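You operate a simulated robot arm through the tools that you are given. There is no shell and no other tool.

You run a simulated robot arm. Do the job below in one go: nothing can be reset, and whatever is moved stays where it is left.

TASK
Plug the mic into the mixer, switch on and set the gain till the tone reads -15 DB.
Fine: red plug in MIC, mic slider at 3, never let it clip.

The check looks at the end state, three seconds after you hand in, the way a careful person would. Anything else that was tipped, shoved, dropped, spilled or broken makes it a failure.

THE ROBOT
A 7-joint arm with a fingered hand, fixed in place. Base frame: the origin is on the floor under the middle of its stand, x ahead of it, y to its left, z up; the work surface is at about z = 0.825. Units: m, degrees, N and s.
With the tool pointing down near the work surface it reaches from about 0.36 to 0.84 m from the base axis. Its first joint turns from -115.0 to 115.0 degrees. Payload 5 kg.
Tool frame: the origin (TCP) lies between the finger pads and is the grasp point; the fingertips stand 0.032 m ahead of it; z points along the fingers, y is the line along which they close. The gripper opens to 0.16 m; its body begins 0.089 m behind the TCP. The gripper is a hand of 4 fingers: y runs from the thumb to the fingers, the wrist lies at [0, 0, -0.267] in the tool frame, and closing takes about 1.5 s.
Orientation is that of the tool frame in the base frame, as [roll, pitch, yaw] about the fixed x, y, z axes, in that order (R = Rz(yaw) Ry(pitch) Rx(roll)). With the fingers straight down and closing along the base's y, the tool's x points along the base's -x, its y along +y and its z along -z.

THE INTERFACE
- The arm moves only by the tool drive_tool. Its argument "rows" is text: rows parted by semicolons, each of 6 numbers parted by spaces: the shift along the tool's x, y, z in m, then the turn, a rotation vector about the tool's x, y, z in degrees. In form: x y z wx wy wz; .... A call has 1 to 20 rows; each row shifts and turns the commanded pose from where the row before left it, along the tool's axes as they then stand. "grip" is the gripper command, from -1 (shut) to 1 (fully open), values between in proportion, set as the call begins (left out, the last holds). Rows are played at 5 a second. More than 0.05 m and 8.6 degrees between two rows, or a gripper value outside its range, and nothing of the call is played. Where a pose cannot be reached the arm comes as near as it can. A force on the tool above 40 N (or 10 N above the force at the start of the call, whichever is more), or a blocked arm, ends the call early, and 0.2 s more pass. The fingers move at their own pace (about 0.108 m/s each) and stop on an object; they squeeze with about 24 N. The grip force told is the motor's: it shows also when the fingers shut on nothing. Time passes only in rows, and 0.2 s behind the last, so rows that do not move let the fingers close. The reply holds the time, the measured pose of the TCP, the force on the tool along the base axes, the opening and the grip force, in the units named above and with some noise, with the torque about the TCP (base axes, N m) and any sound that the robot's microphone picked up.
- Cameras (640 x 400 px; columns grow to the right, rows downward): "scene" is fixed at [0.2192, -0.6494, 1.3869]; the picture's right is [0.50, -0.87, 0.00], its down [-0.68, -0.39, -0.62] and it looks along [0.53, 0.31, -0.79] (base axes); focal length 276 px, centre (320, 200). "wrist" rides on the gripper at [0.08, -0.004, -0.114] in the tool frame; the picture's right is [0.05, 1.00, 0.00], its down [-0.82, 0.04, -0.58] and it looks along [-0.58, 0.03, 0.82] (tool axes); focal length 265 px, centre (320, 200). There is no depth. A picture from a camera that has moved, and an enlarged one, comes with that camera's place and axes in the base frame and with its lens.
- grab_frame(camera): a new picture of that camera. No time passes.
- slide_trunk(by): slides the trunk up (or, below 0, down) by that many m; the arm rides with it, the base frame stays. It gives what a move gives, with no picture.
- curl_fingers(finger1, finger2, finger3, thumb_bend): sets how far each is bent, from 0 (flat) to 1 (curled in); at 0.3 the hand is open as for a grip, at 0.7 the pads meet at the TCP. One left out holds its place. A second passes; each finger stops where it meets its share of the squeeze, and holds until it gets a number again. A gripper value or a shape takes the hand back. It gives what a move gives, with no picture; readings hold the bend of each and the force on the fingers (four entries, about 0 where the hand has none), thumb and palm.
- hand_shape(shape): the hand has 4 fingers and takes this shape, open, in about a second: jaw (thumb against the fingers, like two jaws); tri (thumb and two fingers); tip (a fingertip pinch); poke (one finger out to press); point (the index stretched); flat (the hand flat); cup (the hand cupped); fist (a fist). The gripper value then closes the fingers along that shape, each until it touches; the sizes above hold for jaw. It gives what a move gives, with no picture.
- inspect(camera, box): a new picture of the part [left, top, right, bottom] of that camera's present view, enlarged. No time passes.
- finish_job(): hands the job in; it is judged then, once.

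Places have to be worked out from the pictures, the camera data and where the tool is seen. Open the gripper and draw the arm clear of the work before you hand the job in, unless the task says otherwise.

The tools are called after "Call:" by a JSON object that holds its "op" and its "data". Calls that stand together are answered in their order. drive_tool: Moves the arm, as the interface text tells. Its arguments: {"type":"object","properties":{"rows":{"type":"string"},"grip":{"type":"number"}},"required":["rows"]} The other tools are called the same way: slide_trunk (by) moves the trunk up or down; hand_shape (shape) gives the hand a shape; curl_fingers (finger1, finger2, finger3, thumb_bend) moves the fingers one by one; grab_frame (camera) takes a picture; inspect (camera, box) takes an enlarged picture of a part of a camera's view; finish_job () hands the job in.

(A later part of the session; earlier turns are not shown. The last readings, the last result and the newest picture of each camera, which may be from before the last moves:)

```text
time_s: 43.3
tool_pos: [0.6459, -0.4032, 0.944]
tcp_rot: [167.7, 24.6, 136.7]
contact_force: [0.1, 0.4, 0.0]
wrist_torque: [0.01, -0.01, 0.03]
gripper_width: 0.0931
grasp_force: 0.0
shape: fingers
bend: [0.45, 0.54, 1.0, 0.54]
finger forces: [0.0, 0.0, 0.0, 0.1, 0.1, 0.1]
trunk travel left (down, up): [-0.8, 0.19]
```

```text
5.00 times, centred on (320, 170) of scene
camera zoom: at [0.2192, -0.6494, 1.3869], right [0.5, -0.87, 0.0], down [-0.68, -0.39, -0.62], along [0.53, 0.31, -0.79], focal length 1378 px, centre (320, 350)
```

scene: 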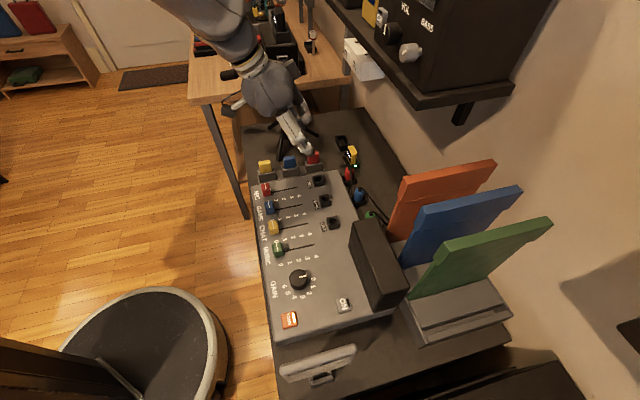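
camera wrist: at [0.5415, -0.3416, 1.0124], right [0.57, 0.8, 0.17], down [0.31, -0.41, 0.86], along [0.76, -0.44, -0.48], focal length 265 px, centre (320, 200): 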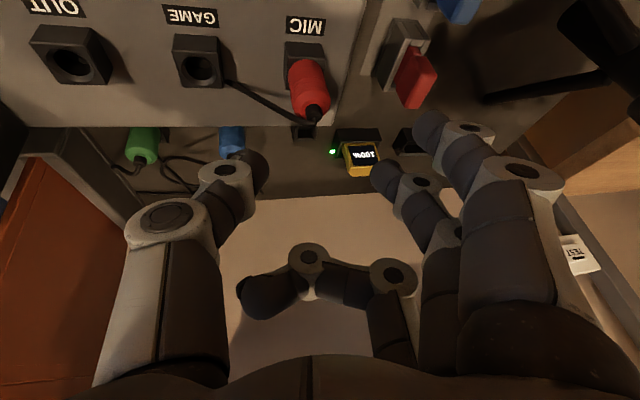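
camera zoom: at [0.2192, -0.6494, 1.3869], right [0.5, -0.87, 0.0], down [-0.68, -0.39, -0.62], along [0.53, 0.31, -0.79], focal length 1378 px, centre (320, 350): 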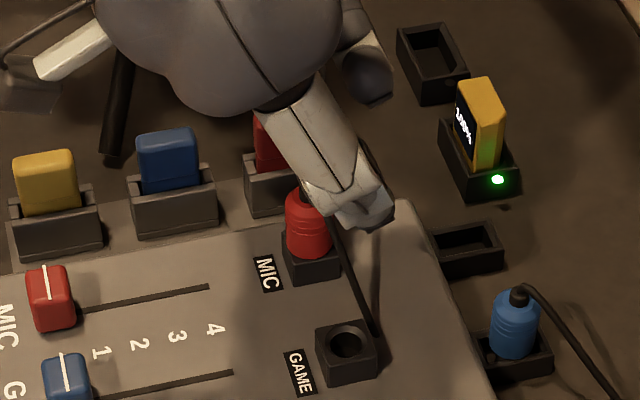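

The plug is standing in the MIC socket and the hand is clear (the thumb briefly pressed on the mixer top while opening, nothing moved). I zoom to check how fully it's seated.

Call:
{"op": "inspect", "data": {"camera": "wrist", "box": [260, 10, 360, 130]}}

Call:
{"op": "inspect", "data": {"camera": "scene", "box": [300, 155, 350, 195]}}

Call:
{"op": "grab_frame", "data": {"camera": "scene"}}

```text
3.33 times, centred on (310, 70) of wrist
camera zoom: at [0.5415, -0.3416, 1.0124], right [0.57, 0.8, 0.17], down [0.31, -0.41, 0.86], along [0.76, -0.44, -0.48], focal length 885 px, centre (353, 633)
```

zoom: 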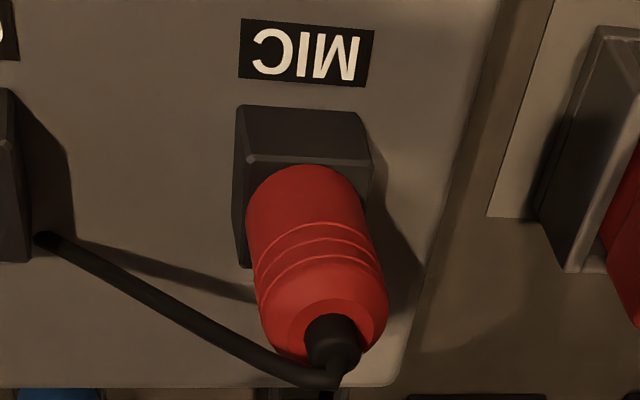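

```text
10.00 times, centred on (325, 175) of scene
camera zoom: at [0.2192, -0.6494, 1.3869], right [0.5, -0.87, 0.0], down [-0.68, -0.39, -0.62], along [0.53, 0.31, -0.79], focal length 2756 px, centre (270, 450)
```

zoom: 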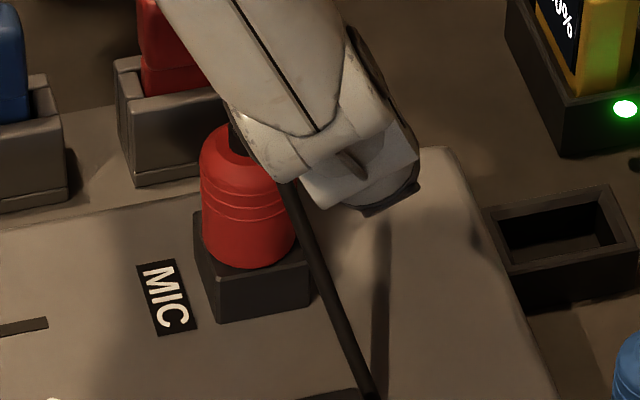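

```text
taken
```

scene: 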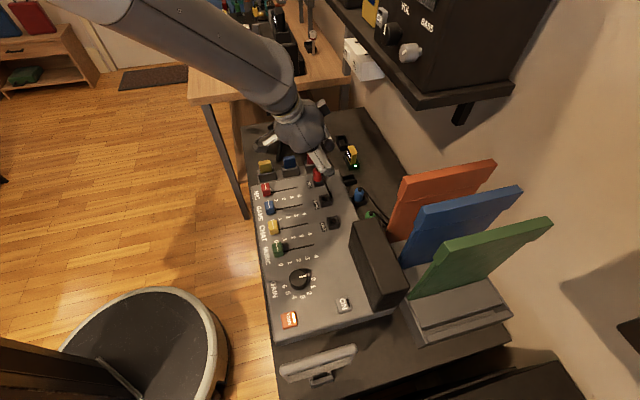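

The red plug is fully seated and upright in MIC. Next the slider: its "3" mark works out at u≈0.663 (60 mm along the slot); I'll use thumb and finger2 closed together as a pusher, so I back away, level the hand and hover in front of the red slider.

Call:
{"op": "drive_tool", "data": {"rows": "-0.0124 0.0059 -0.0267 0 0 0; -0.0124 0.0059 -0.0267 0 0 0; 0.0424 0.0071 -0.0182 0 0 0; 0.0424 0.0071 -0.0182 0 0 0; 0.0424 0.0071 -0.0182 0 0 0; 0.0424 0.0071 -0.0182 0 0 0; 0 0 0 3.16 6.05 1.1; 0 0 0 3.16 6.05 1.1; 0 0 0 3.16 6.05 1.1; 0 0 0 3.16 6.05 1.1"}}

Call:
{"op": "curl_fingers", "data": {"finger1": 0.5, "finger2": 0.7, "finger3": 1.0, "thumb_bend": 0.7}}

Call:
{"op": "grab_frame", "data": {"camera": "wrist"}}

Call:
{"op": "grab_frame", "data": {"camera": "scene"}}

```text
time_s: 45.5
tool_pos: [0.5172, -0.2657, 1.0028]
tcp_rot: [-180.0, -0.1, 134.9]
contact_force: [0.6, 0.2, -0.1]
wrist_torque: [0.0, 0.0, 0.0]
gripper_width: 0.0934
grasp_force: 0.1
shape: fingers
bend: [0.45, 0.54, 1.0, 0.54]
finger forces: [0.1, 0.1, 0.0, 0.0, 0.0, 0.0]
trunk travel left (down, up): [-0.8, 0.19]
```

```text
time_s: 46.5
tool_pos: [0.5181, -0.2653, 1.0038]
tcp_rot: [180.0, 0.0, 134.9]
contact_force: [-0.6, -0.3, 0.6]
wrist_torque: [-0.01, 0.01, 0.0]
gripper_width: 0.0562
grasp_force: 0.1
shape: fingers
bend: [0.5, 0.7, 1.0, 0.7]
finger forces: [0.1, 0.0, 0.1, 0.1, 0.0, 0.0]
trunk travel left (down, up): [-0.8, 0.19]
```

```text
taken
camera wrist: at [0.4588, -0.2119, 1.1175], right [0.67, 0.74, 0.0], down [0.61, -0.55, 0.58], along [0.43, -0.39, -0.82], focal length 265 px, centre (320, 200)
```

wrist: 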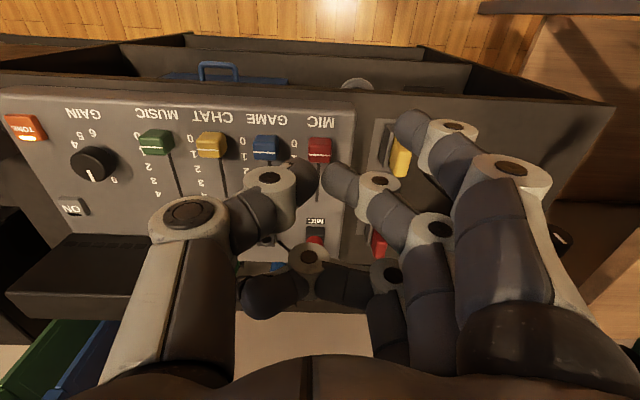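

```text
taken
```

scene: 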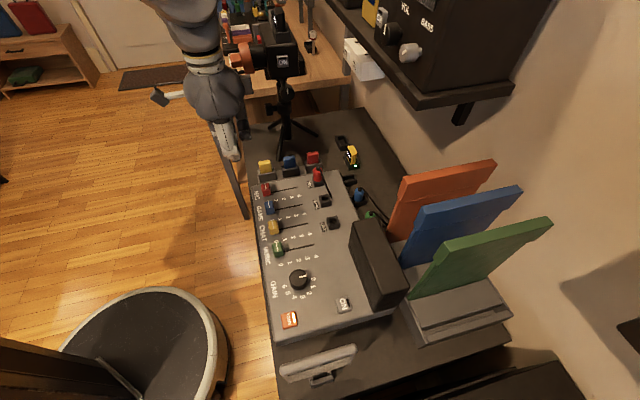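

Hand is level at u≈0.554, v≈-0.178, in line with the MIC slot. I zoom to measure the red slider and the scale marks from here.

Call:
{"op": "inspect", "data": {"camera": "wrist", "box": [240, 110, 360, 210]}}

Call:
{"op": "inspect", "data": {"camera": "scene", "box": [245, 165, 345, 245]}}

```text
4.00 times, centred on (300, 160) of wrist
camera zoom: at [0.4588, -0.2119, 1.1175], right [0.67, 0.74, 0.0], down [0.61, -0.55, 0.58], along [0.43, -0.39, -0.82], focal length 1062 px, centre (400, 360)
```

zoom: 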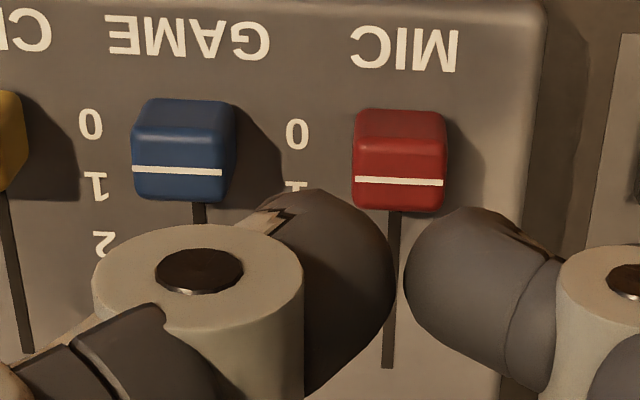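

```text
5.00 times, centred on (295, 205) of scene
camera zoom: at [0.2192, -0.6494, 1.3869], right [0.5, -0.87, 0.0], down [-0.68, -0.39, -0.62], along [0.53, 0.31, -0.79], focal length 1378 px, centre (445, 175)
```

zoom: 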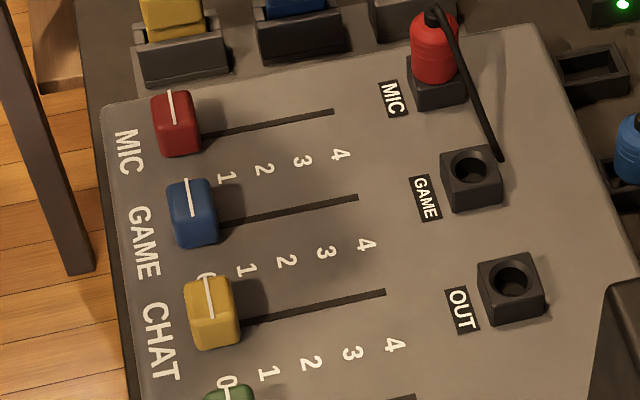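

The white line sits exactly at "0" (u=0.604); marks are 20 mm apart, so "3" is at u≈0.664. I lower the closed fingertips in front of the slider, just above the mixer top.

Call:
{"op": "drive_tool", "data": {"rows": "0 0.0025 0.045 0 0 0; 0 0 0.045 0 0 0; 0 0 0.035 0 0 0; 0 0 0.0165 0 0 0; 0 0 0 0 0 0"}}

Call:
{"op": "grab_frame", "data": {"camera": "wrist"}}

Call:
{"op": "inspect", "data": {"camera": "scene", "box": [220, 140, 340, 236]}}

```text
time_s: 47.7
tool_pos: [0.5187, -0.2646, 0.8633]
tcp_rot: [-180.0, 0.0, 134.9]
contact_force: [0.2, -0.4, -0.2]
wrist_torque: [-0.01, 0.0, -0.02]
gripper_width: 0.0559
grasp_force: 0.1
shape: fingers
bend: [0.5, 0.7, 1.0, 0.7]
finger forces: [0.1, 0.0, 0.1, 0.0, 0.0, 0.0]
trunk travel left (down, up): [-0.8, 0.19]
```

```text
taken
camera wrist: at [0.4594, -0.2109, 0.977], right [0.67, 0.74, 0.0], down [0.61, -0.55, 0.58], along [0.43, -0.39, -0.82], focal length 265 px, centre (320, 200)
```

wrist: 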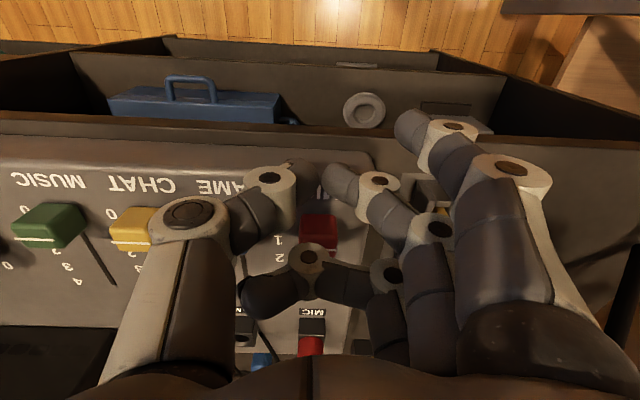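

```text
4.17 times, centred on (280, 188) of scene
camera zoom: at [0.2192, -0.6494, 1.3869], right [0.5, -0.87, 0.0], down [-0.68, -0.39, -0.62], along [0.53, 0.31, -0.79], focal length 1148 px, centre (487, 250)
```

zoom: 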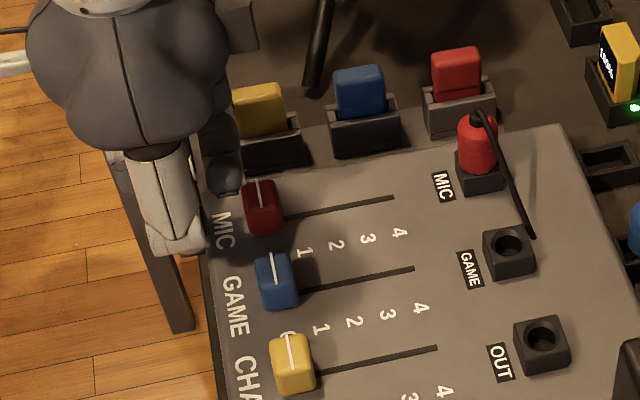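

Fingertips are in front of the red slider, clear of the yellow battery. I push along the slot in small steps, first 4.5 cm, and check where the slider is.

Call:
{"op": "drive_tool", "data": {"rows": "-0.01 0 0 0 0 0; -0.01 0 0 0 0 0; -0.01 0 0 0 0 0; -0.005 0 0 0 0 0; -0.005 0 0 0 0 0; -0.005 0 0 0 0 0; 0 0 0 0 0 0"}}

Call:
{"op": "inspect", "data": {"camera": "scene", "box": [220, 140, 340, 236]}}

Call:
{"op": "grab_frame", "data": {"camera": "wrist"}}

```text
time_s: 49.3
tool_pos: [0.5516, -0.2943, 0.862]
tcp_rot: [-179.8, 0.0, 135.0]
contact_force: [-0.8, 0.1, 1.6]
wrist_torque: [0.0, 0.04, 0.01]
gripper_width: 0.0559
grasp_force: 1.3
shape: fingers
bend: [0.5, 0.7, 1.0, 0.7]
finger forces: [0.0, 0.0, 0.0, 0.0, 1.1, 0.1]
trunk travel left (down, up): [-0.8, 0.19]
```

```text
4.17 times, centred on (280, 188) of scene
camera zoom: at [0.2192, -0.6494, 1.3869], right [0.5, -0.87, 0.0], down [-0.68, -0.39, -0.62], along [0.53, 0.31, -0.79], focal length 1148 px, centre (487, 250)
```

zoom: 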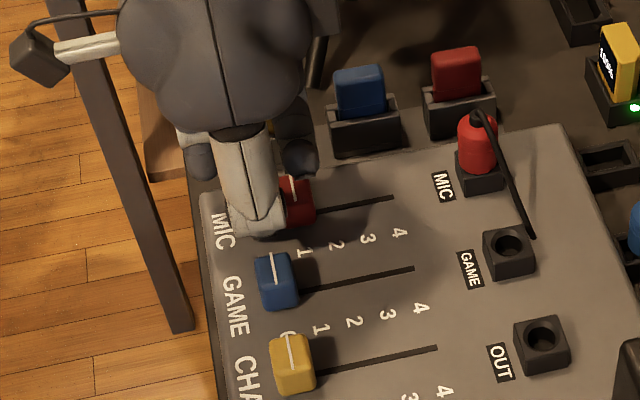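

```text
taken
camera wrist: at [0.4928, -0.2405, 0.9764], right [0.67, 0.74, 0.0], down [0.61, -0.55, 0.58], along [0.43, -0.39, -0.82], focal length 265 px, centre (320, 200)
```

wrist: 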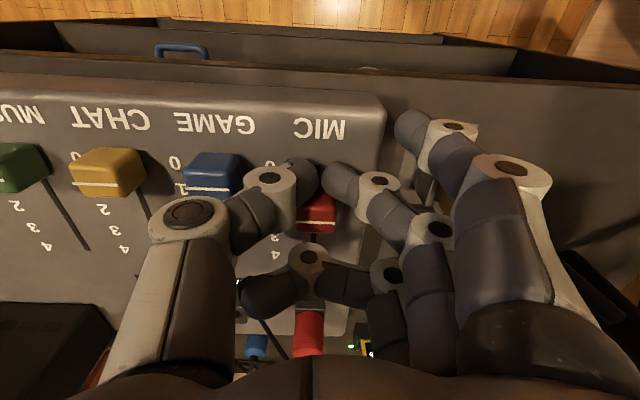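

The slider moves with the fingertips (now about at 1; it rides 25 mm ahead of the TCP), little force. I push another 35 mm, leaving the last few mm for a checked step.

Call:
{"op": "drive_tool", "data": {"rows": "-0.01 0 0 0 0 0; -0.01 0 0 0 0 0; -0.01 0 0 0 0 0; -0.005 0 0 0 0 0; 0 0 0 0 0 0"}}

Call:
{"op": "inspect", "data": {"camera": "scene", "box": [240, 150, 340, 230]}}

Call:
{"op": "inspect", "data": {"camera": "wrist", "box": [220, 110, 400, 260]}}

```text
time_s: 50.5
tool_pos: [0.578, -0.3219, 0.862]
tcp_rot: [180.0, -0.1, 135.0]
contact_force: [-0.1, 0.5, 0.7]
wrist_torque: [-0.02, 0.03, 0.03]
gripper_width: 0.0556
grasp_force: 0.0
shape: fingers
bend: [0.5, 0.7, 1.0, 0.7]
finger forces: [0.0, 0.0, 0.1, 0.0, 0.0, 0.1]
trunk travel left (down, up): [-0.8, 0.19]
```

```text
5.00 times, centred on (290, 190) of scene
camera zoom: at [0.2192, -0.6494, 1.3869], right [0.5, -0.87, 0.0], down [-0.68, -0.39, -0.62], along [0.53, 0.31, -0.79], focal length 1378 px, centre (470, 250)
```

zoom: 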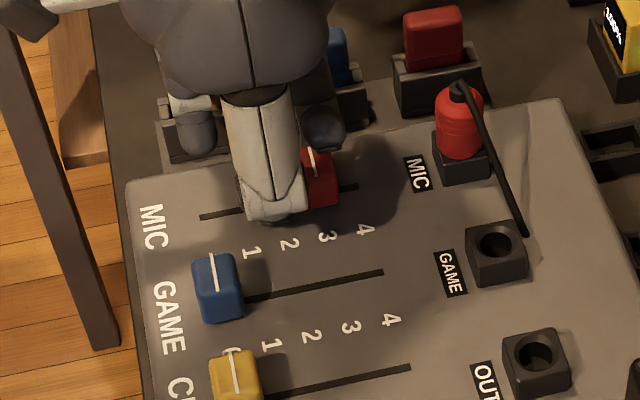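

```text
2.67 times, centred on (310, 185) of wrist
camera zoom: at [0.518, -0.2677, 0.9764], right [0.67, 0.74, 0.0], down [0.61, -0.55, 0.58], along [0.43, -0.39, -0.82], focal length 708 px, centre (347, 240)
```

zoom: 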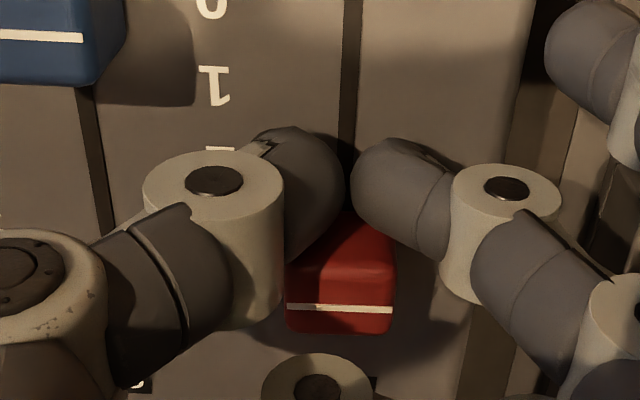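

Both cameras put the white line ~59–61 mm from its start, i.e. at "3". I back the fingers off and rise to verify with an unobstructed view.

Call:
{"op": "drive_tool", "data": {"rows": "0.01 0 0 0 0 0; 0.02 0 0 0 0 0; 0.01 0 -0.04 0 0 0; 0.01 0 -0.045 0 0 0; 0.01 0 -0.045 0 0 0; 0 0 0 0 0 0"}}

Call:
{"op": "inspect", "data": {"camera": "scene", "box": [240, 150, 340, 230]}}

Call:
{"op": "inspect", "data": {"camera": "wrist", "box": [220, 90, 400, 240]}}

```text
time_s: 51.9
tool_pos: [0.5362, -0.2781, 0.991]
tcp_rot: [-180.0, 0.0, 134.9]
contact_force: [0.1, -0.6, -1.2]
wrist_torque: [0.0, 0.02, 0.03]
gripper_width: 0.0556
grasp_force: 0.1
shape: fingers
bend: [0.5, 0.7, 1.0, 0.7]
finger forces: [0.0, 0.1, 0.0, 0.0, 0.0, 0.0]
trunk travel left (down, up): [-0.8, 0.19]
```

```text
5.00 times, centred on (290, 190) of scene
camera zoom: at [0.2192, -0.6494, 1.3869], right [0.5, -0.87, 0.0], down [-0.68, -0.39, -0.62], along [0.53, 0.31, -0.79], focal length 1378 px, centre (470, 250)
```

zoom: 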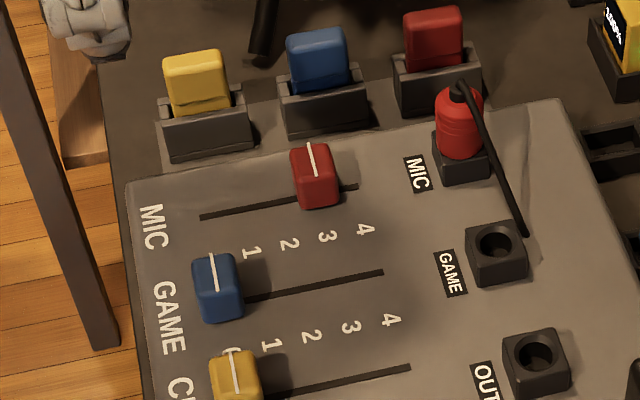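

```text
2.67 times, centred on (310, 165) of wrist
camera zoom: at [0.4774, -0.224, 1.1058], right [0.67, 0.74, 0.0], down [0.61, -0.55, 0.58], along [0.43, -0.39, -0.82], focal length 708 px, centre (347, 293)
```

zoom: 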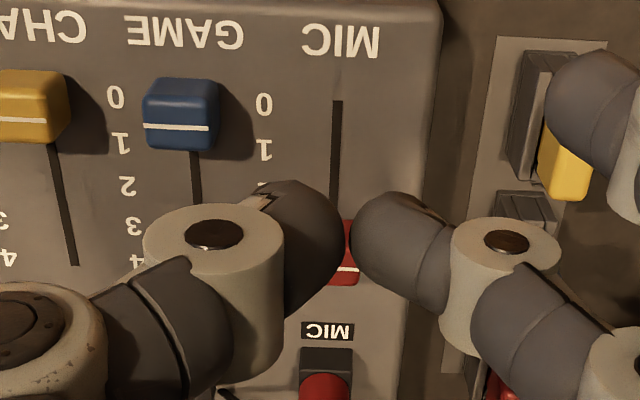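

The white line is at 3 (u 0.664 in the same frame where 0 was 0.604), and the plug looks right. Next I move over toward the gain/ON area for a close look there.

Call:
{"op": "drive_tool", "data": {"rows": "-0.0007 -0.0471 0 0 0 0; -0.0007 -0.0471 0 0 0 0; -0.0007 -0.0471 0 0 0 0; -0.0007 -0.0471 0 0 0 0; -0.0007 -0.0471 0 0 0 0; -0.0007 -0.0471 0 0 0 0; 0 0 0 0 0 0"}}

Call:
{"op": "curl_fingers", "data": {"finger1": 0.3, "finger2": 0.5, "finger3": 1.0, "thumb_bend": 0.5}}

Call:
{"op": "grab_frame", "data": {"camera": "wrist"}}

Call:
{"op": "grab_frame", "data": {"camera": "scene"}}

```text
time_s: 53.5
tool_pos: [0.3379, -0.4797, 0.9926]
tcp_rot: [180.0, -0.1, 135.1]
contact_force: [0.3, 0.2, 0.7]
wrist_torque: [0.02, -0.01, -0.02]
gripper_width: 0.0557
grasp_force: 0.0
shape: fingers
bend: [0.5, 0.7, 1.0, 0.7]
finger forces: [0.0, 0.1, 0.0, 0.0, 0.0, 0.0]
trunk travel left (down, up): [-0.8, 0.19]
```

```text
time_s: 54.5
tool_pos: [0.3377, -0.4795, 0.9919]
tcp_rot: [179.9, 0.0, 134.8]
contact_force: [-0.2, -0.4, 0.4]
wrist_torque: [0.02, 0.0, 0.0]
gripper_width: 0.1301
grasp_force: 0.1
shape: fingers
bend: [0.3, 0.5, 1.0, 0.5]
finger forces: [0.0, 0.1, 0.1, 0.1, 0.1, 0.0]
trunk travel left (down, up): [-0.8, 0.19]
```

```text
taken
camera wrist: at [0.2789, -0.4257, 1.1066], right [0.67, 0.74, 0.0], down [0.61, -0.55, 0.58], along [0.43, -0.39, -0.82], focal length 265 px, centre (320, 200)
```

wrist: 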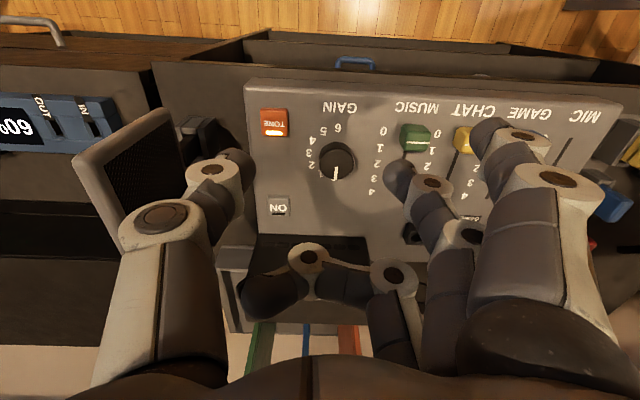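

```text
taken
```

scene: 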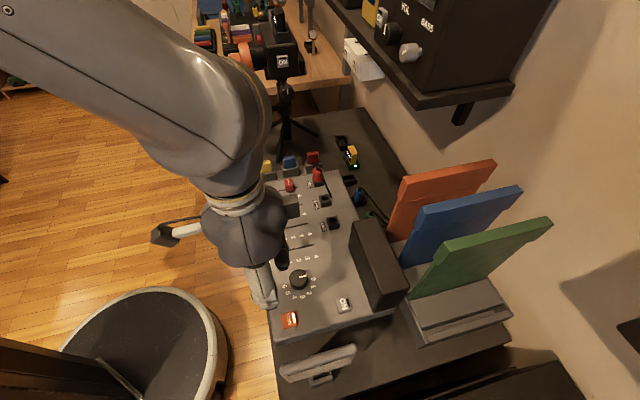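

I see a standing panel at the right end of the mixer that I must not touch with the thumb. Zooming in on it and on the gain/ON/TONE area.

Call:
{"op": "inspect", "data": {"camera": "wrist", "box": [0, 60, 260, 260]}}

Call:
{"op": "inspect", "data": {"camera": "scene", "box": [240, 250, 440, 399]}}

Call:
{"op": "inspect", "data": {"camera": "wrist", "box": [240, 80, 440, 240]}}

```text
2.00 times, centred on (130, 160) of wrist
camera zoom: at [0.2789, -0.4257, 1.1066], right [0.67, 0.74, 0.0], down [0.61, -0.55, 0.58], along [0.43, -0.39, -0.82], focal length 531 px, centre (700, 280)
```

zoom: 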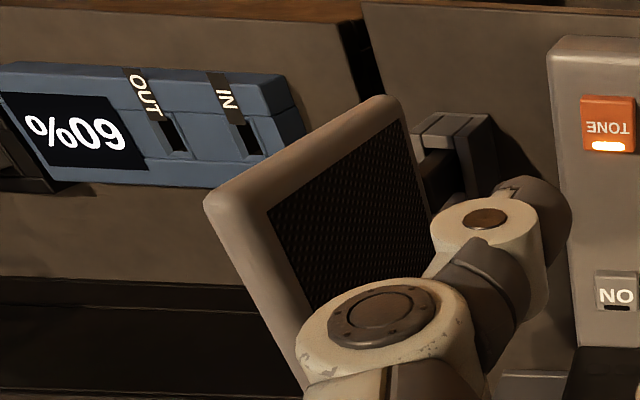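

```text
2.68 times, centred on (340, 324) of scene
camera zoom: at [0.2192, -0.6494, 1.3869], right [0.5, -0.87, 0.0], down [-0.68, -0.39, -0.62], along [0.53, 0.31, -0.79], focal length 740 px, centre (266, -134)
```

zoom: 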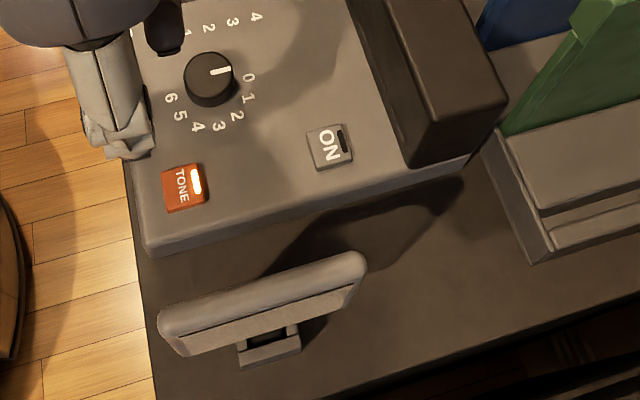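

```text
2.50 times, centred on (340, 160) of wrist
camera zoom: at [0.2789, -0.4257, 1.1066], right [0.67, 0.74, 0.0], down [0.61, -0.55, 0.58], along [0.43, -0.39, -0.82], focal length 664 px, centre (270, 300)
```

zoom: 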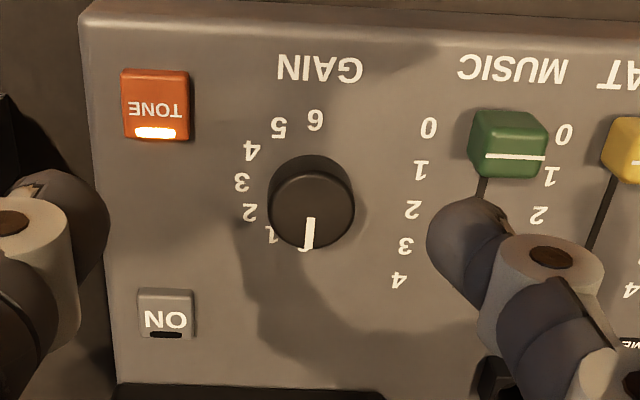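

Gain pointer is exactly at 0 (30° per number, clockwise to increase), ON is at about (0.396, -0.6045). A standing panel is at v≈0.235, so I press ON with thumb+finger2 closed, other fingers curled, hand tilted back 20°; first I hover above it.

Call:
{"op": "curl_fingers", "data": {"finger1": 1.0, "finger2": 0.7, "finger3": 1.0, "thumb_bend": 0.7}}

Call:
{"op": "drive_tool", "data": {"rows": "0 0 0 0 -6.67 0; 0 0 0 0 -6.67 0; 0 0 0 0 -6.66 0; -0.02 -0.0118 0.0318 0 0 0; -0.02 -0.0118 0.0318 0 0 0; -0.02 -0.0118 0.0318 0 0 0; -0.02 -0.0118 0.0318 0 0 0; 0 0 0 0 0 0"}}

Call:
{"op": "grab_frame", "data": {"camera": "wrist"}}

Call:
{"op": "inspect", "data": {"camera": "scene", "box": [240, 230, 440, 390]}}

```text
time_s: 55.5
tool_pos: [0.3377, -0.4795, 0.9925]
tcp_rot: [180.0, 0.0, 134.9]
contact_force: [0.3, -0.1, 0.7]
wrist_torque: [-0.02, 0.0, 0.01]
gripper_width: 0.0505
grasp_force: 0.1
shape: fingers
bend: [1.0, 0.7, 1.0, 0.7]
finger forces: [0.1, 0.0, 0.1, 0.0, 0.1, 0.1]
trunk travel left (down, up): [-0.8, 0.19]
```

```text
time_s: 57.3
tool_pos: [0.3888, -0.5972, 0.8999]
tcp_rot: [-180.0, 20.0, 135.0]
contact_force: [0.0, -0.8, 0.1]
wrist_torque: [0.0, 0.03, -0.01]
gripper_width: 0.0507
grasp_force: 0.1
shape: fingers
bend: [1.0, 0.7, 1.0, 0.7]
finger forces: [0.0, 0.1, 0.0, 0.1, 0.0, 0.0]
trunk travel left (down, up): [-0.8, 0.19]
```

```text
taken
camera wrist: at [0.3061, -0.519, 0.9794], right [0.67, 0.74, -0.02], down [0.43, -0.37, 0.82], along [0.6, -0.56, -0.57], focal length 265 px, centre (320, 200)
```

wrist: 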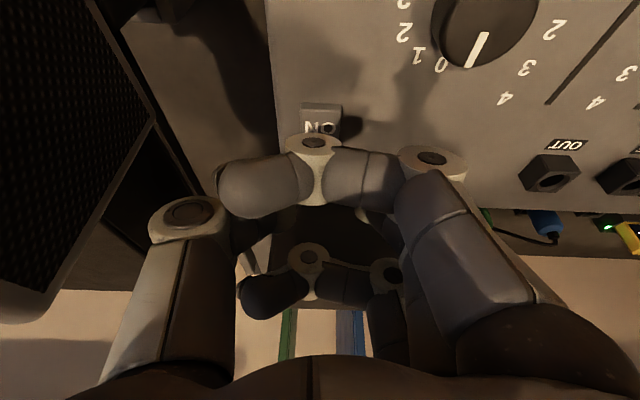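

```text
2.50 times, centred on (340, 310) of scene
camera zoom: at [0.2192, -0.6494, 1.3869], right [0.5, -0.87, 0.0], down [-0.68, -0.39, -0.62], along [0.53, 0.31, -0.79], focal length 689 px, centre (270, -75)
```

zoom: 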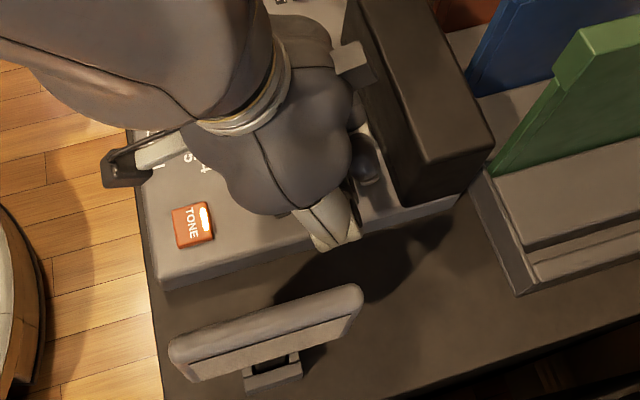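

The hover is at the right spot and clear of panel and box. I zoom on the ON button to confirm the fingertip will land on it.

Call:
{"op": "inspect", "data": {"camera": "wrist", "box": [260, 80, 400, 220]}}

Call:
{"op": "inspect", "data": {"camera": "scene", "box": [300, 250, 400, 340]}}

```text
2.86 times, centred on (330, 150) of wrist
camera zoom: at [0.3061, -0.519, 0.9794], right [0.67, 0.74, -0.02], down [0.43, -0.37, 0.82], along [0.6, -0.56, -0.57], focal length 758 px, centre (291, 343)
```

zoom: 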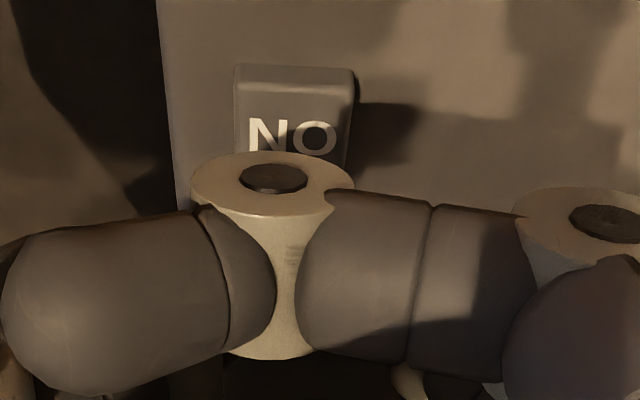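

```text
4.44 times, centred on (350, 295) of scene
camera zoom: at [0.2192, -0.6494, 1.3869], right [0.5, -0.87, 0.0], down [-0.68, -0.39, -0.62], along [0.53, 0.31, -0.79], focal length 1225 px, centre (187, -222)
```

zoom: 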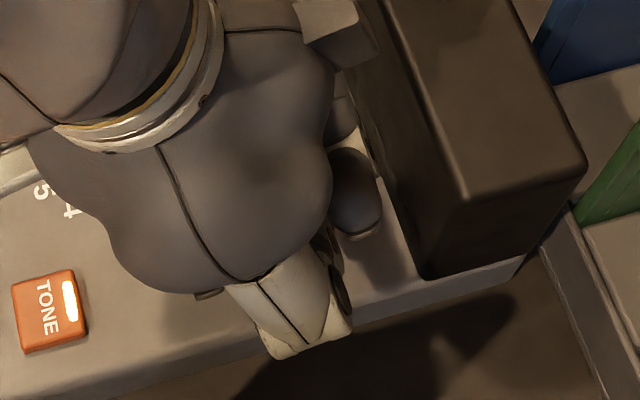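

Fingertips project right onto the ON button (u 0.708, v 0.147). I descend to just above it, then press gently.

Call:
{"op": "drive_tool", "data": {"rows": "0.0038 0 0.0103 0 0 0; 0.0038 0 0.0103 0 0 0; 0.0034 0 0.0094 0 0 0; 0 0 0 0 0 0"}}

Call:
{"op": "drive_tool", "data": {"rows": "0.0007 0 0.0019 0 0 0; 0.0007 0 0.0019 0 0 0; 0 0 0 0 0 0"}}

```text
time_s: 58.3
tool_pos: [0.3865, -0.5967, 0.866]
tcp_rot: [180.0, 20.1, 134.9]
contact_force: [0.2, -0.1, 0.2]
wrist_torque: [0.02, -0.01, -0.02]
gripper_width: 0.0506
grasp_force: 0.1
shape: fingers
bend: [1.0, 0.7, 1.0, 0.7]
finger forces: [0.0, 0.4, 0.0, 0.0, 0.0, 0.1]
trunk travel left (down, up): [-0.8, 0.19]
```

```text
time_s: 59.1
tool_pos: [0.3873, -0.5972, 0.8637]
tcp_rot: [-179.9, 20.0, 135.0]
contact_force: [0.4, 1.2, 1.7]
wrist_torque: [0.03, 0.03, 0.04]
gripper_width: 0.0504
grasp_force: 1.0
shape: fingers
bend: [1.0, 0.7, 1.0, 0.7]
finger forces: [0.1, 1.7, 0.1, 0.0, 0.0, 0.0]
trunk travel left (down, up): [-0.8, 0.19]
heard: click
```

A click was heard at light force — ON is pressed. I lift straight up and look at the display.

Call:
{"op": "drive_tool", "data": {"rows": "-0.0034 0 -0.0094 0 0 0; -0.0068 0 -0.0188 0 0 0; -0.0103 0 -0.0282 0 0 0; 0.03 0 -0.03 0 0 0; 0.03 0 -0.03 0 0 0; 0 0 0 0 0 0"}}

Call:
{"op": "curl_fingers", "data": {"finger1": 0.3, "finger2": 0.5, "finger3": 0.3, "thumb_bend": 0.5}}

Call:
{"op": "grab_frame", "data": {"camera": "scene"}}

Call:
{"op": "grab_frame", "data": {"camera": "wrist"}}

```text
time_s: 60.5
tool_pos: [0.3332, -0.5462, 0.9579]
tcp_rot: [179.9, 20.0, 135.1]
contact_force: [-0.2, -0.8, 0.5]
wrist_torque: [0.01, -0.01, 0.03]
gripper_width: 0.0506
grasp_force: 0.1
shape: fingers
bend: [1.0, 0.7, 1.0, 0.7]
finger forces: [0.1, 0.1, 0.0, 0.1, 0.0, 0.0]
trunk travel left (down, up): [-0.8, 0.19]
```

```text
time_s: 61.5
tool_pos: [0.3322, -0.5447, 0.9578]
tcp_rot: [180.0, 20.0, 134.9]
contact_force: [-0.6, -0.4, -1.0]
wrist_torque: [0.02, -0.02, -0.02]
gripper_width: 0.1303
grasp_force: 0.0
shape: fingers
bend: [0.3, 0.5, 0.3, 0.5]
finger forces: [0.0, 0.0, 0.0, 0.1, 0.1, 0.0]
trunk travel left (down, up): [-0.8, 0.19]
```

```text
taken
```

scene: 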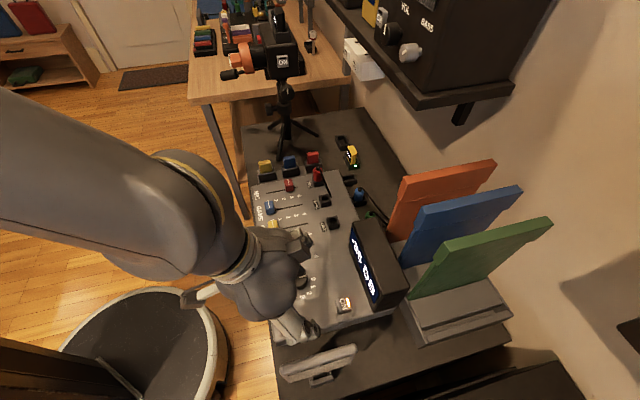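

```text
taken
camera wrist: at [0.2502, -0.4678, 1.0392], right [0.67, 0.74, -0.02], down [0.43, -0.37, 0.82], along [0.6, -0.56, -0.57], focal length 265 px, centre (320, 200)
```

wrist: 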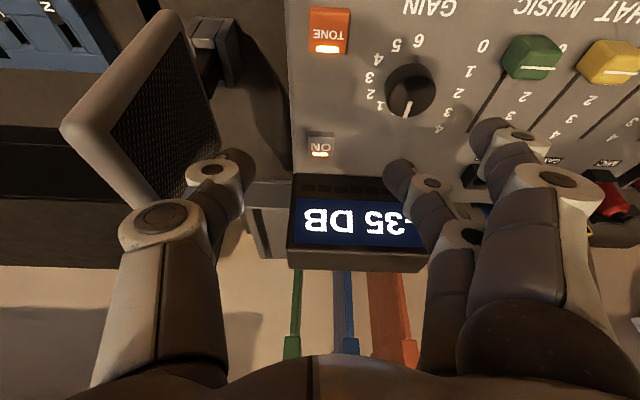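

The mixer is on and the display reads about "-35 DB". I zoom to read it exactly and check TONE is lit.

Call:
{"op": "inspect", "data": {"camera": "wrist", "box": [280, 100, 440, 280]}}

Call:
{"op": "inspect", "data": {"camera": "scene", "box": [320, 200, 420, 320]}}

```text
2.22 times, centred on (360, 190) of wrist
camera zoom: at [0.2502, -0.4678, 1.0392], right [0.67, 0.74, -0.02], down [0.43, -0.37, 0.82], along [0.6, -0.56, -0.57], focal length 590 px, centre (231, 222)
```

zoom: 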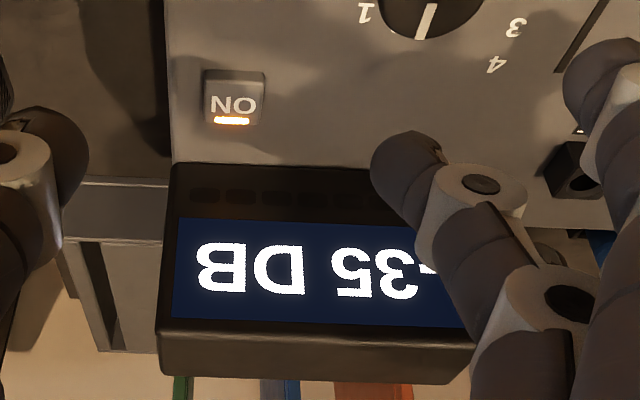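

```text
3.33 times, centred on (370, 260) of scene
camera zoom: at [0.2192, -0.6494, 1.3869], right [0.5, -0.87, 0.0], down [-0.68, -0.39, -0.62], along [0.53, 0.31, -0.79], focal length 918 px, centre (153, 0)
```

zoom: 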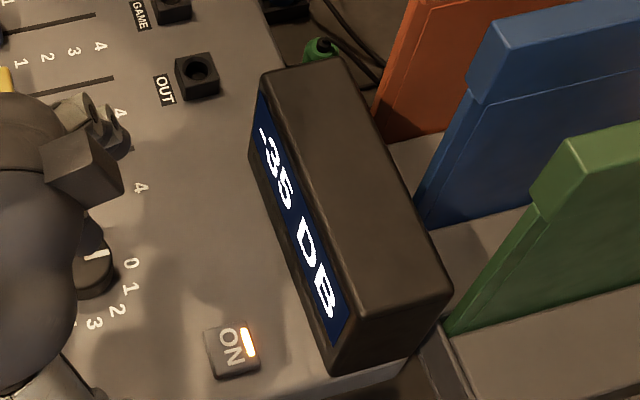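

Display: "-35 DB" at gain 0 with TONE and ON lit, so I need +20 dB. The display is readable from the scene camera; I now move above the gain knob with the hand level and the pinch opened.

Call:
{"op": "drive_tool", "data": {"rows": "-0.0042 0.0356 0.0004 0 0 0; -0.0041 0.0355 0.0005 0 0 0; 0 0 0 0 6.67 0; 0 0 0 0 6.67 0; 0 0 0 0 6.66 0; 0 0 0 0 0 0"}}

Call:
{"op": "curl_fingers", "data": {"finger1": 0.3, "finger2": 0.54, "finger3": 1.0, "thumb_bend": 0.54}}

Call:
{"op": "grab_frame", "data": {"camera": "wrist"}}

Call:
{"op": "inspect", "data": {"camera": "wrist", "box": [240, 80, 400, 200]}}

```text
time_s: 62.9
tool_pos: [0.3882, -0.5001, 0.9619]
tcp_rot: [179.9, 0.0, 134.9]
contact_force: [0.0, -0.1, -0.2]
wrist_torque: [-0.01, 0.0, 0.04]
gripper_width: 0.1303
grasp_force: 0.0
shape: fingers
bend: [0.3, 0.5, 0.3, 0.5]
finger forces: [0.0, 0.0, 0.0, 0.0, 0.1, 0.0]
trunk travel left (down, up): [-0.8, 0.19]
```

```text
time_s: 63.9
tool_pos: [0.388, -0.5005, 0.9614]
tcp_rot: [-180.0, -0.1, 134.9]
contact_force: [-0.2, 1.4, 0.5]
wrist_torque: [0.0, 0.01, -0.02]
gripper_width: 0.123
grasp_force: 0.1
shape: fingers
bend: [0.3, 0.54, 1.0, 0.54]
finger forces: [0.0, 0.0, 0.1, 0.0, 0.0, 0.0]
trunk travel left (down, up): [-0.8, 0.19]
```

```text
taken
camera wrist: at [0.3296, -0.446, 1.0763], right [0.67, 0.74, 0.0], down [0.61, -0.55, 0.58], along [0.43, -0.39, -0.82], focal length 265 px, centre (320, 200)
```

wrist: 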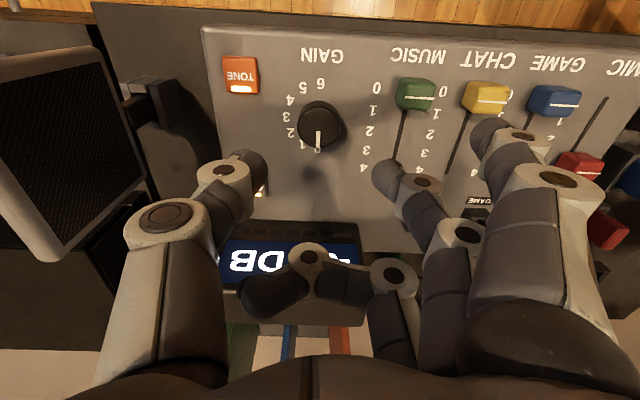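

```text
3.33 times, centred on (320, 140) of wrist
camera zoom: at [0.3296, -0.446, 1.0763], right [0.67, 0.74, 0.0], down [0.61, -0.55, 0.58], along [0.43, -0.39, -0.82], focal length 885 px, centre (320, 400)
```

zoom: 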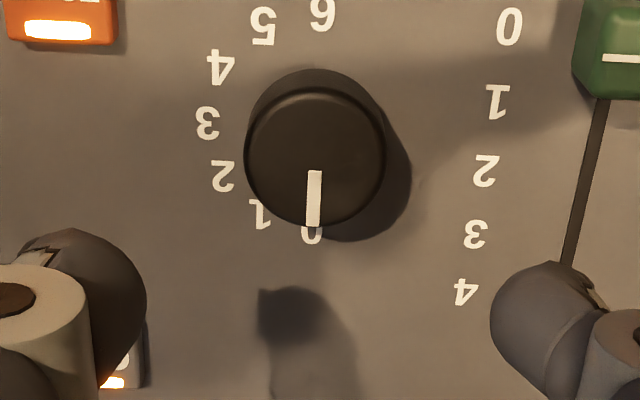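

Knob centre is (0.389, -0.501), Ø≈36 mm. To keep finger2 away from the green slider I pre-turn the hand 15° clockwise, narrow the pinch, curl finger1 and descend around the knob.

Call:
{"op": "curl_fingers", "data": {"finger1": 1.0, "finger2": 0.57, "finger3": 1.0, "thumb_bend": 0.57}}

Call:
{"op": "drive_tool", "data": {"rows": "-0.0013 -0.0009 0 0 0 7.5; 0 0 0 0 0 7.5; 0 0 0.03 0 0 0; 0 0 0.03 0 0 0; 0 0 0.02 0 0 0; 0 0 0 0 0 0"}}

Call:
{"op": "inspect", "data": {"camera": "scene", "box": [240, 220, 420, 350]}}

Call:
{"op": "grab_frame", "data": {"camera": "wrist"}}

```text
time_s: 64.9
tool_pos: [0.3879, -0.5002, 0.962]
tcp_rot: [-179.9, 0.0, 134.9]
contact_force: [-0.1, -0.3, -0.6]
wrist_torque: [-0.01, 0.01, 0.0]
gripper_width: 0.058
grasp_force: 0.0
shape: fingers
bend: [1.0, 0.56, 1.0, 0.56]
finger forces: [0.0, 0.1, 0.1, 0.1, 0.0, 0.0]
trunk travel left (down, up): [-0.8, 0.19]
```

```text
time_s: 66.3
tool_pos: [0.3879, -0.5019, 0.8811]
tcp_rot: [-180.0, -0.1, 119.9]
contact_force: [0.1, 0.2, -0.6]
wrist_torque: [0.0, 0.04, 0.02]
gripper_width: 0.058
grasp_force: 0.2
shape: fingers
bend: [1.0, 0.56, 1.0, 0.56]
finger forces: [0.1, 0.0, 0.0, 0.0, 0.1, 0.0]
trunk travel left (down, up): [-0.8, 0.19]
```

```text
3.08 times, centred on (330, 285) of scene
camera zoom: at [0.2192, -0.6494, 1.3869], right [0.5, -0.87, 0.0], down [-0.68, -0.39, -0.62], along [0.53, 0.31, -0.79], focal length 848 px, centre (289, -62)
```

zoom: 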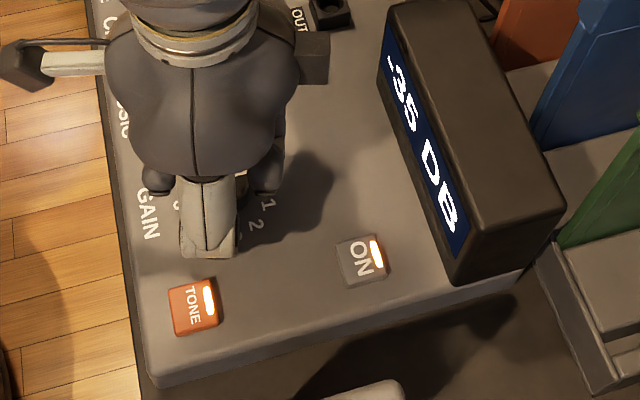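

```text
taken
camera wrist: at [0.3459, -0.4344, 0.9963], right [0.84, 0.54, 0.0], down [0.44, -0.69, 0.58], along [0.31, -0.49, -0.82], focal length 265 px, centre (320, 200)
```

wrist: 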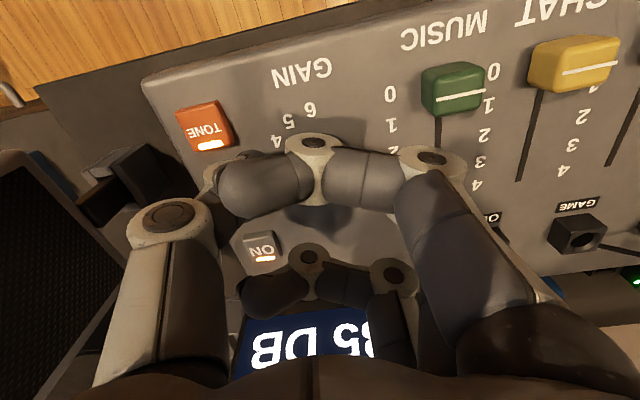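

Well centred over the knob, and both cameras show the display. I lower the last 19 mm around the knob and check for contact.

Call:
{"op": "drive_tool", "data": {"rows": "0 0 0.01 0 0 0; 0 0 0.009 0 0 0; 0 0 0 0 0 0"}}

Call:
{"op": "curl_fingers", "data": {"finger2": 0.6, "thumb_bend": 0.6}}

Call:
{"op": "inspect", "data": {"camera": "scene", "box": [240, 220, 420, 350]}}

```text
time_s: 67.1
tool_pos: [0.3896, -0.4999, 0.865]
tcp_rot: [179.9, 0.3, 119.9]
contact_force: [-0.9, -1.1, 22.2]
wrist_torque: [-0.34, 0.73, -0.01]
gripper_width: 0.0576
grasp_force: 10.9
shape: fingers
bend: [1.0, 0.56, 1.0, 0.56]
finger forces: [0.1, 2.4, 0.1, 0.0, 19.6, 0.0]
trunk travel left (down, up): [-0.8, 0.19]
```

```text
time_s: 68.1
tool_pos: [0.3891, -0.5009, 0.8644]
tcp_rot: [-180.0, 0.2, 120.1]
contact_force: [-2.0, -8.5, 27.4]
wrist_torque: [-0.86, 1.2, 0.3]
gripper_width: 0.0571
grasp_force: 14.3
shape: fingers
bend: [1.0, 0.6, 1.0, 0.6]
finger forces: [0.0, 0.0, 0.0, 0.0, 27.5, 0.0]
trunk travel left (down, up): [-0.8, 0.19]
```

```text
3.08 times, centred on (330, 285) of scene
camera zoom: at [0.2192, -0.6494, 1.3869], right [0.5, -0.87, 0.0], down [-0.68, -0.39, -0.62], along [0.53, 0.31, -0.79], focal length 848 px, centre (289, -62)
```

zoom: 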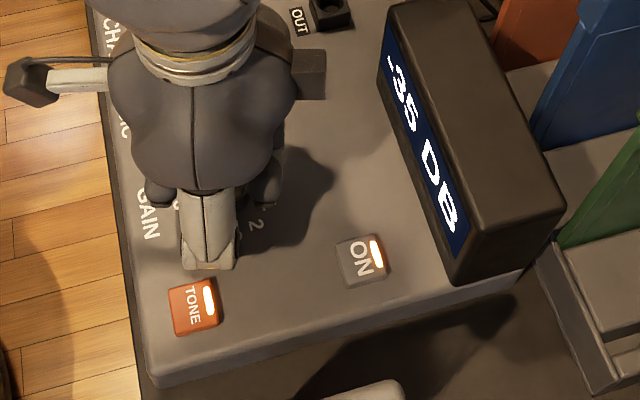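

The thumb tip is bearing on the mixer top (27 N). I raise 7 mm to unload it.

Call:
{"op": "drive_tool", "data": {"rows": "0 0 -0.004 0 0 0; 0 0 -0.004 0 0 0; 0 0 0 0 0 0"}}

Call:
{"op": "inspect", "data": {"camera": "scene", "box": [240, 220, 420, 350]}}

```text
time_s: 68.9
tool_pos: [0.3886, -0.5006, 0.8704]
tcp_rot: [179.9, 0.0, 120.1]
contact_force: [-0.5, -0.6, -0.2]
wrist_torque: [-0.02, 0.05, -0.03]
gripper_width: 0.0554
grasp_force: 0.1
shape: fingers
bend: [1.0, 0.6, 1.0, 0.6]
finger forces: [0.0, 0.1, 0.0, 0.0, 0.0, 0.0]
trunk travel left (down, up): [-0.8, 0.19]
```

```text
3.08 times, centred on (330, 285) of scene
camera zoom: at [0.2192, -0.6494, 1.3869], right [0.5, -0.87, 0.0], down [-0.68, -0.39, -0.62], along [0.53, 0.31, -0.79], focal length 848 px, centre (289, -62)
```

zoom: 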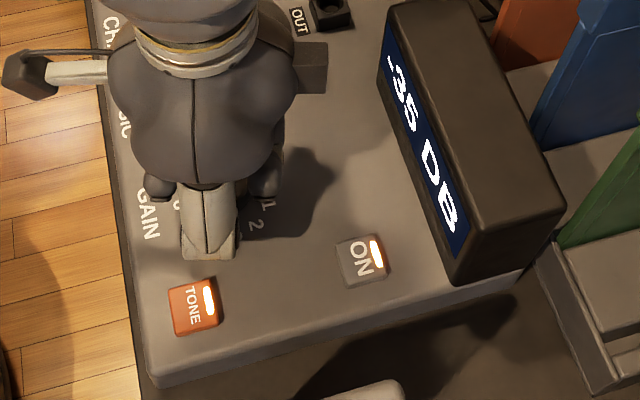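

Free again at z≈0.870. Now I close the pinch gently and evenly on the knob.

Call:
{"op": "curl_fingers", "data": {"finger2": 0.64, "thumb_bend": 0.63}}

```text
time_s: 69.9
tool_pos: [0.3884, -0.5004, 0.8718]
tcp_rot: [180.0, 0.0, 119.9]
contact_force: [0.0, 2.2, -2.5]
wrist_torque: [0.11, 0.02, -0.02]
gripper_width: 0.0548
grasp_force: 2.4
shape: fingers
bend: [1.0, 0.61, 1.0, 0.62]
finger forces: [0.0, 3.1, 0.0, 0.1, 2.4, 0.1]
trunk travel left (down, up): [-0.8, 0.19]
```

Both pads touch the knob symmetrically (3 N / 2.4 N). I firm up to get enough turning friction.

Call:
{"op": "curl_fingers", "data": {"finger2": 0.7, "thumb_bend": 0.67}}

```text
time_s: 70.9
tool_pos: [0.3889, -0.5017, 0.8706]
tcp_rot: [179.9, -0.1, 119.9]
contact_force: [-3.3, 1.5, -5.0]
wrist_torque: [0.07, 0.01, 0.02]
gripper_width: 0.0541
grasp_force: 8.1
shape: fingers
bend: [1.0, 0.61, 1.0, 0.64]
finger forces: [0.1, 6.8, 0.1, 0.0, 8.6, 0.0]
trunk travel left (down, up): [-0.8, 0.19]
```

Good pinch (7–9 N each). I turn clockwise 16° and read the display.

Call:
{"op": "drive_tool", "data": {"rows": "0 0 0 0 0 4; 0 0 0 0 0 4; 0 0 0 0 0 4; 0 0 0 0 0 4; 0 0 0 0 0 0"}}

Call:
{"op": "inspect", "data": {"camera": "scene", "box": [240, 220, 420, 350]}}

```text
time_s: 72.1
tool_pos: [0.3888, -0.5013, 0.8709]
tcp_rot: [179.9, 0.0, 103.9]
contact_force: [-0.1, -1.7, -5.1]
wrist_torque: [-0.06, -0.04, 0.02]
gripper_width: 0.0539
grasp_force: 7.5
shape: fingers
bend: [1.0, 0.61, 1.0, 0.64]
finger forces: [0.0, 6.8, 0.1, 0.0, 8.5, 0.0]
trunk travel left (down, up): [-0.8, 0.19]
```

```text
3.08 times, centred on (330, 285) of scene
camera zoom: at [0.2192, -0.6494, 1.3869], right [0.5, -0.87, 0.0], down [-0.68, -0.39, -0.62], along [0.53, 0.31, -0.79], focal length 848 px, centre (289, -62)
```

zoom: 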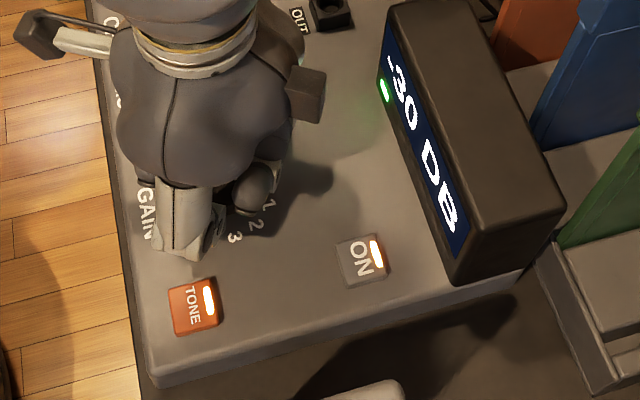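

16° gave +5 dB (now "-30 DB", first green LED). I turn another 16° and read again.

Call:
{"op": "drive_tool", "data": {"rows": "0 0 0 0 0 4; 0 0 0 0 0 4; 0 0 0 0 0 4; 0 0 0 0 0 4; 0 0 0 0 0 0"}}

Call:
{"op": "inspect", "data": {"camera": "scene", "box": [240, 220, 420, 350]}}

```text
time_s: 73.3
tool_pos: [0.3887, -0.5007, 0.8701]
tcp_rot: [-179.9, 0.0, 87.9]
contact_force: [0.3, -1.4, -4.8]
wrist_torque: [-0.06, -0.05, 0.05]
gripper_width: 0.0539
grasp_force: 8.1
shape: fingers
bend: [1.0, 0.61, 1.0, 0.64]
finger forces: [0.1, 7.7, 0.0, 0.0, 8.0, 0.1]
trunk travel left (down, up): [-0.8, 0.19]
```

```text
3.08 times, centred on (330, 285) of scene
camera zoom: at [0.2192, -0.6494, 1.3869], right [0.5, -0.87, 0.0], down [-0.68, -0.39, -0.62], along [0.53, 0.31, -0.79], focal length 848 px, centre (289, -62)
```

zoom: 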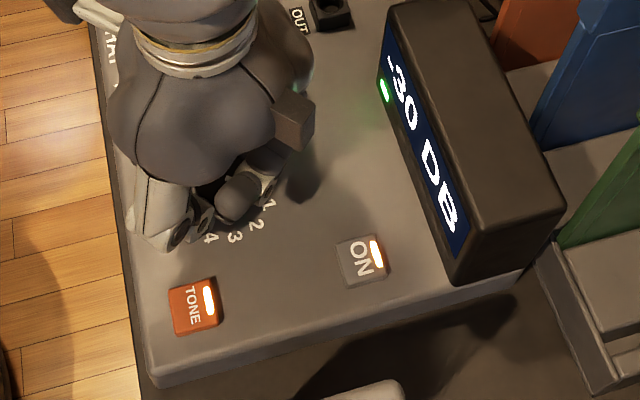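

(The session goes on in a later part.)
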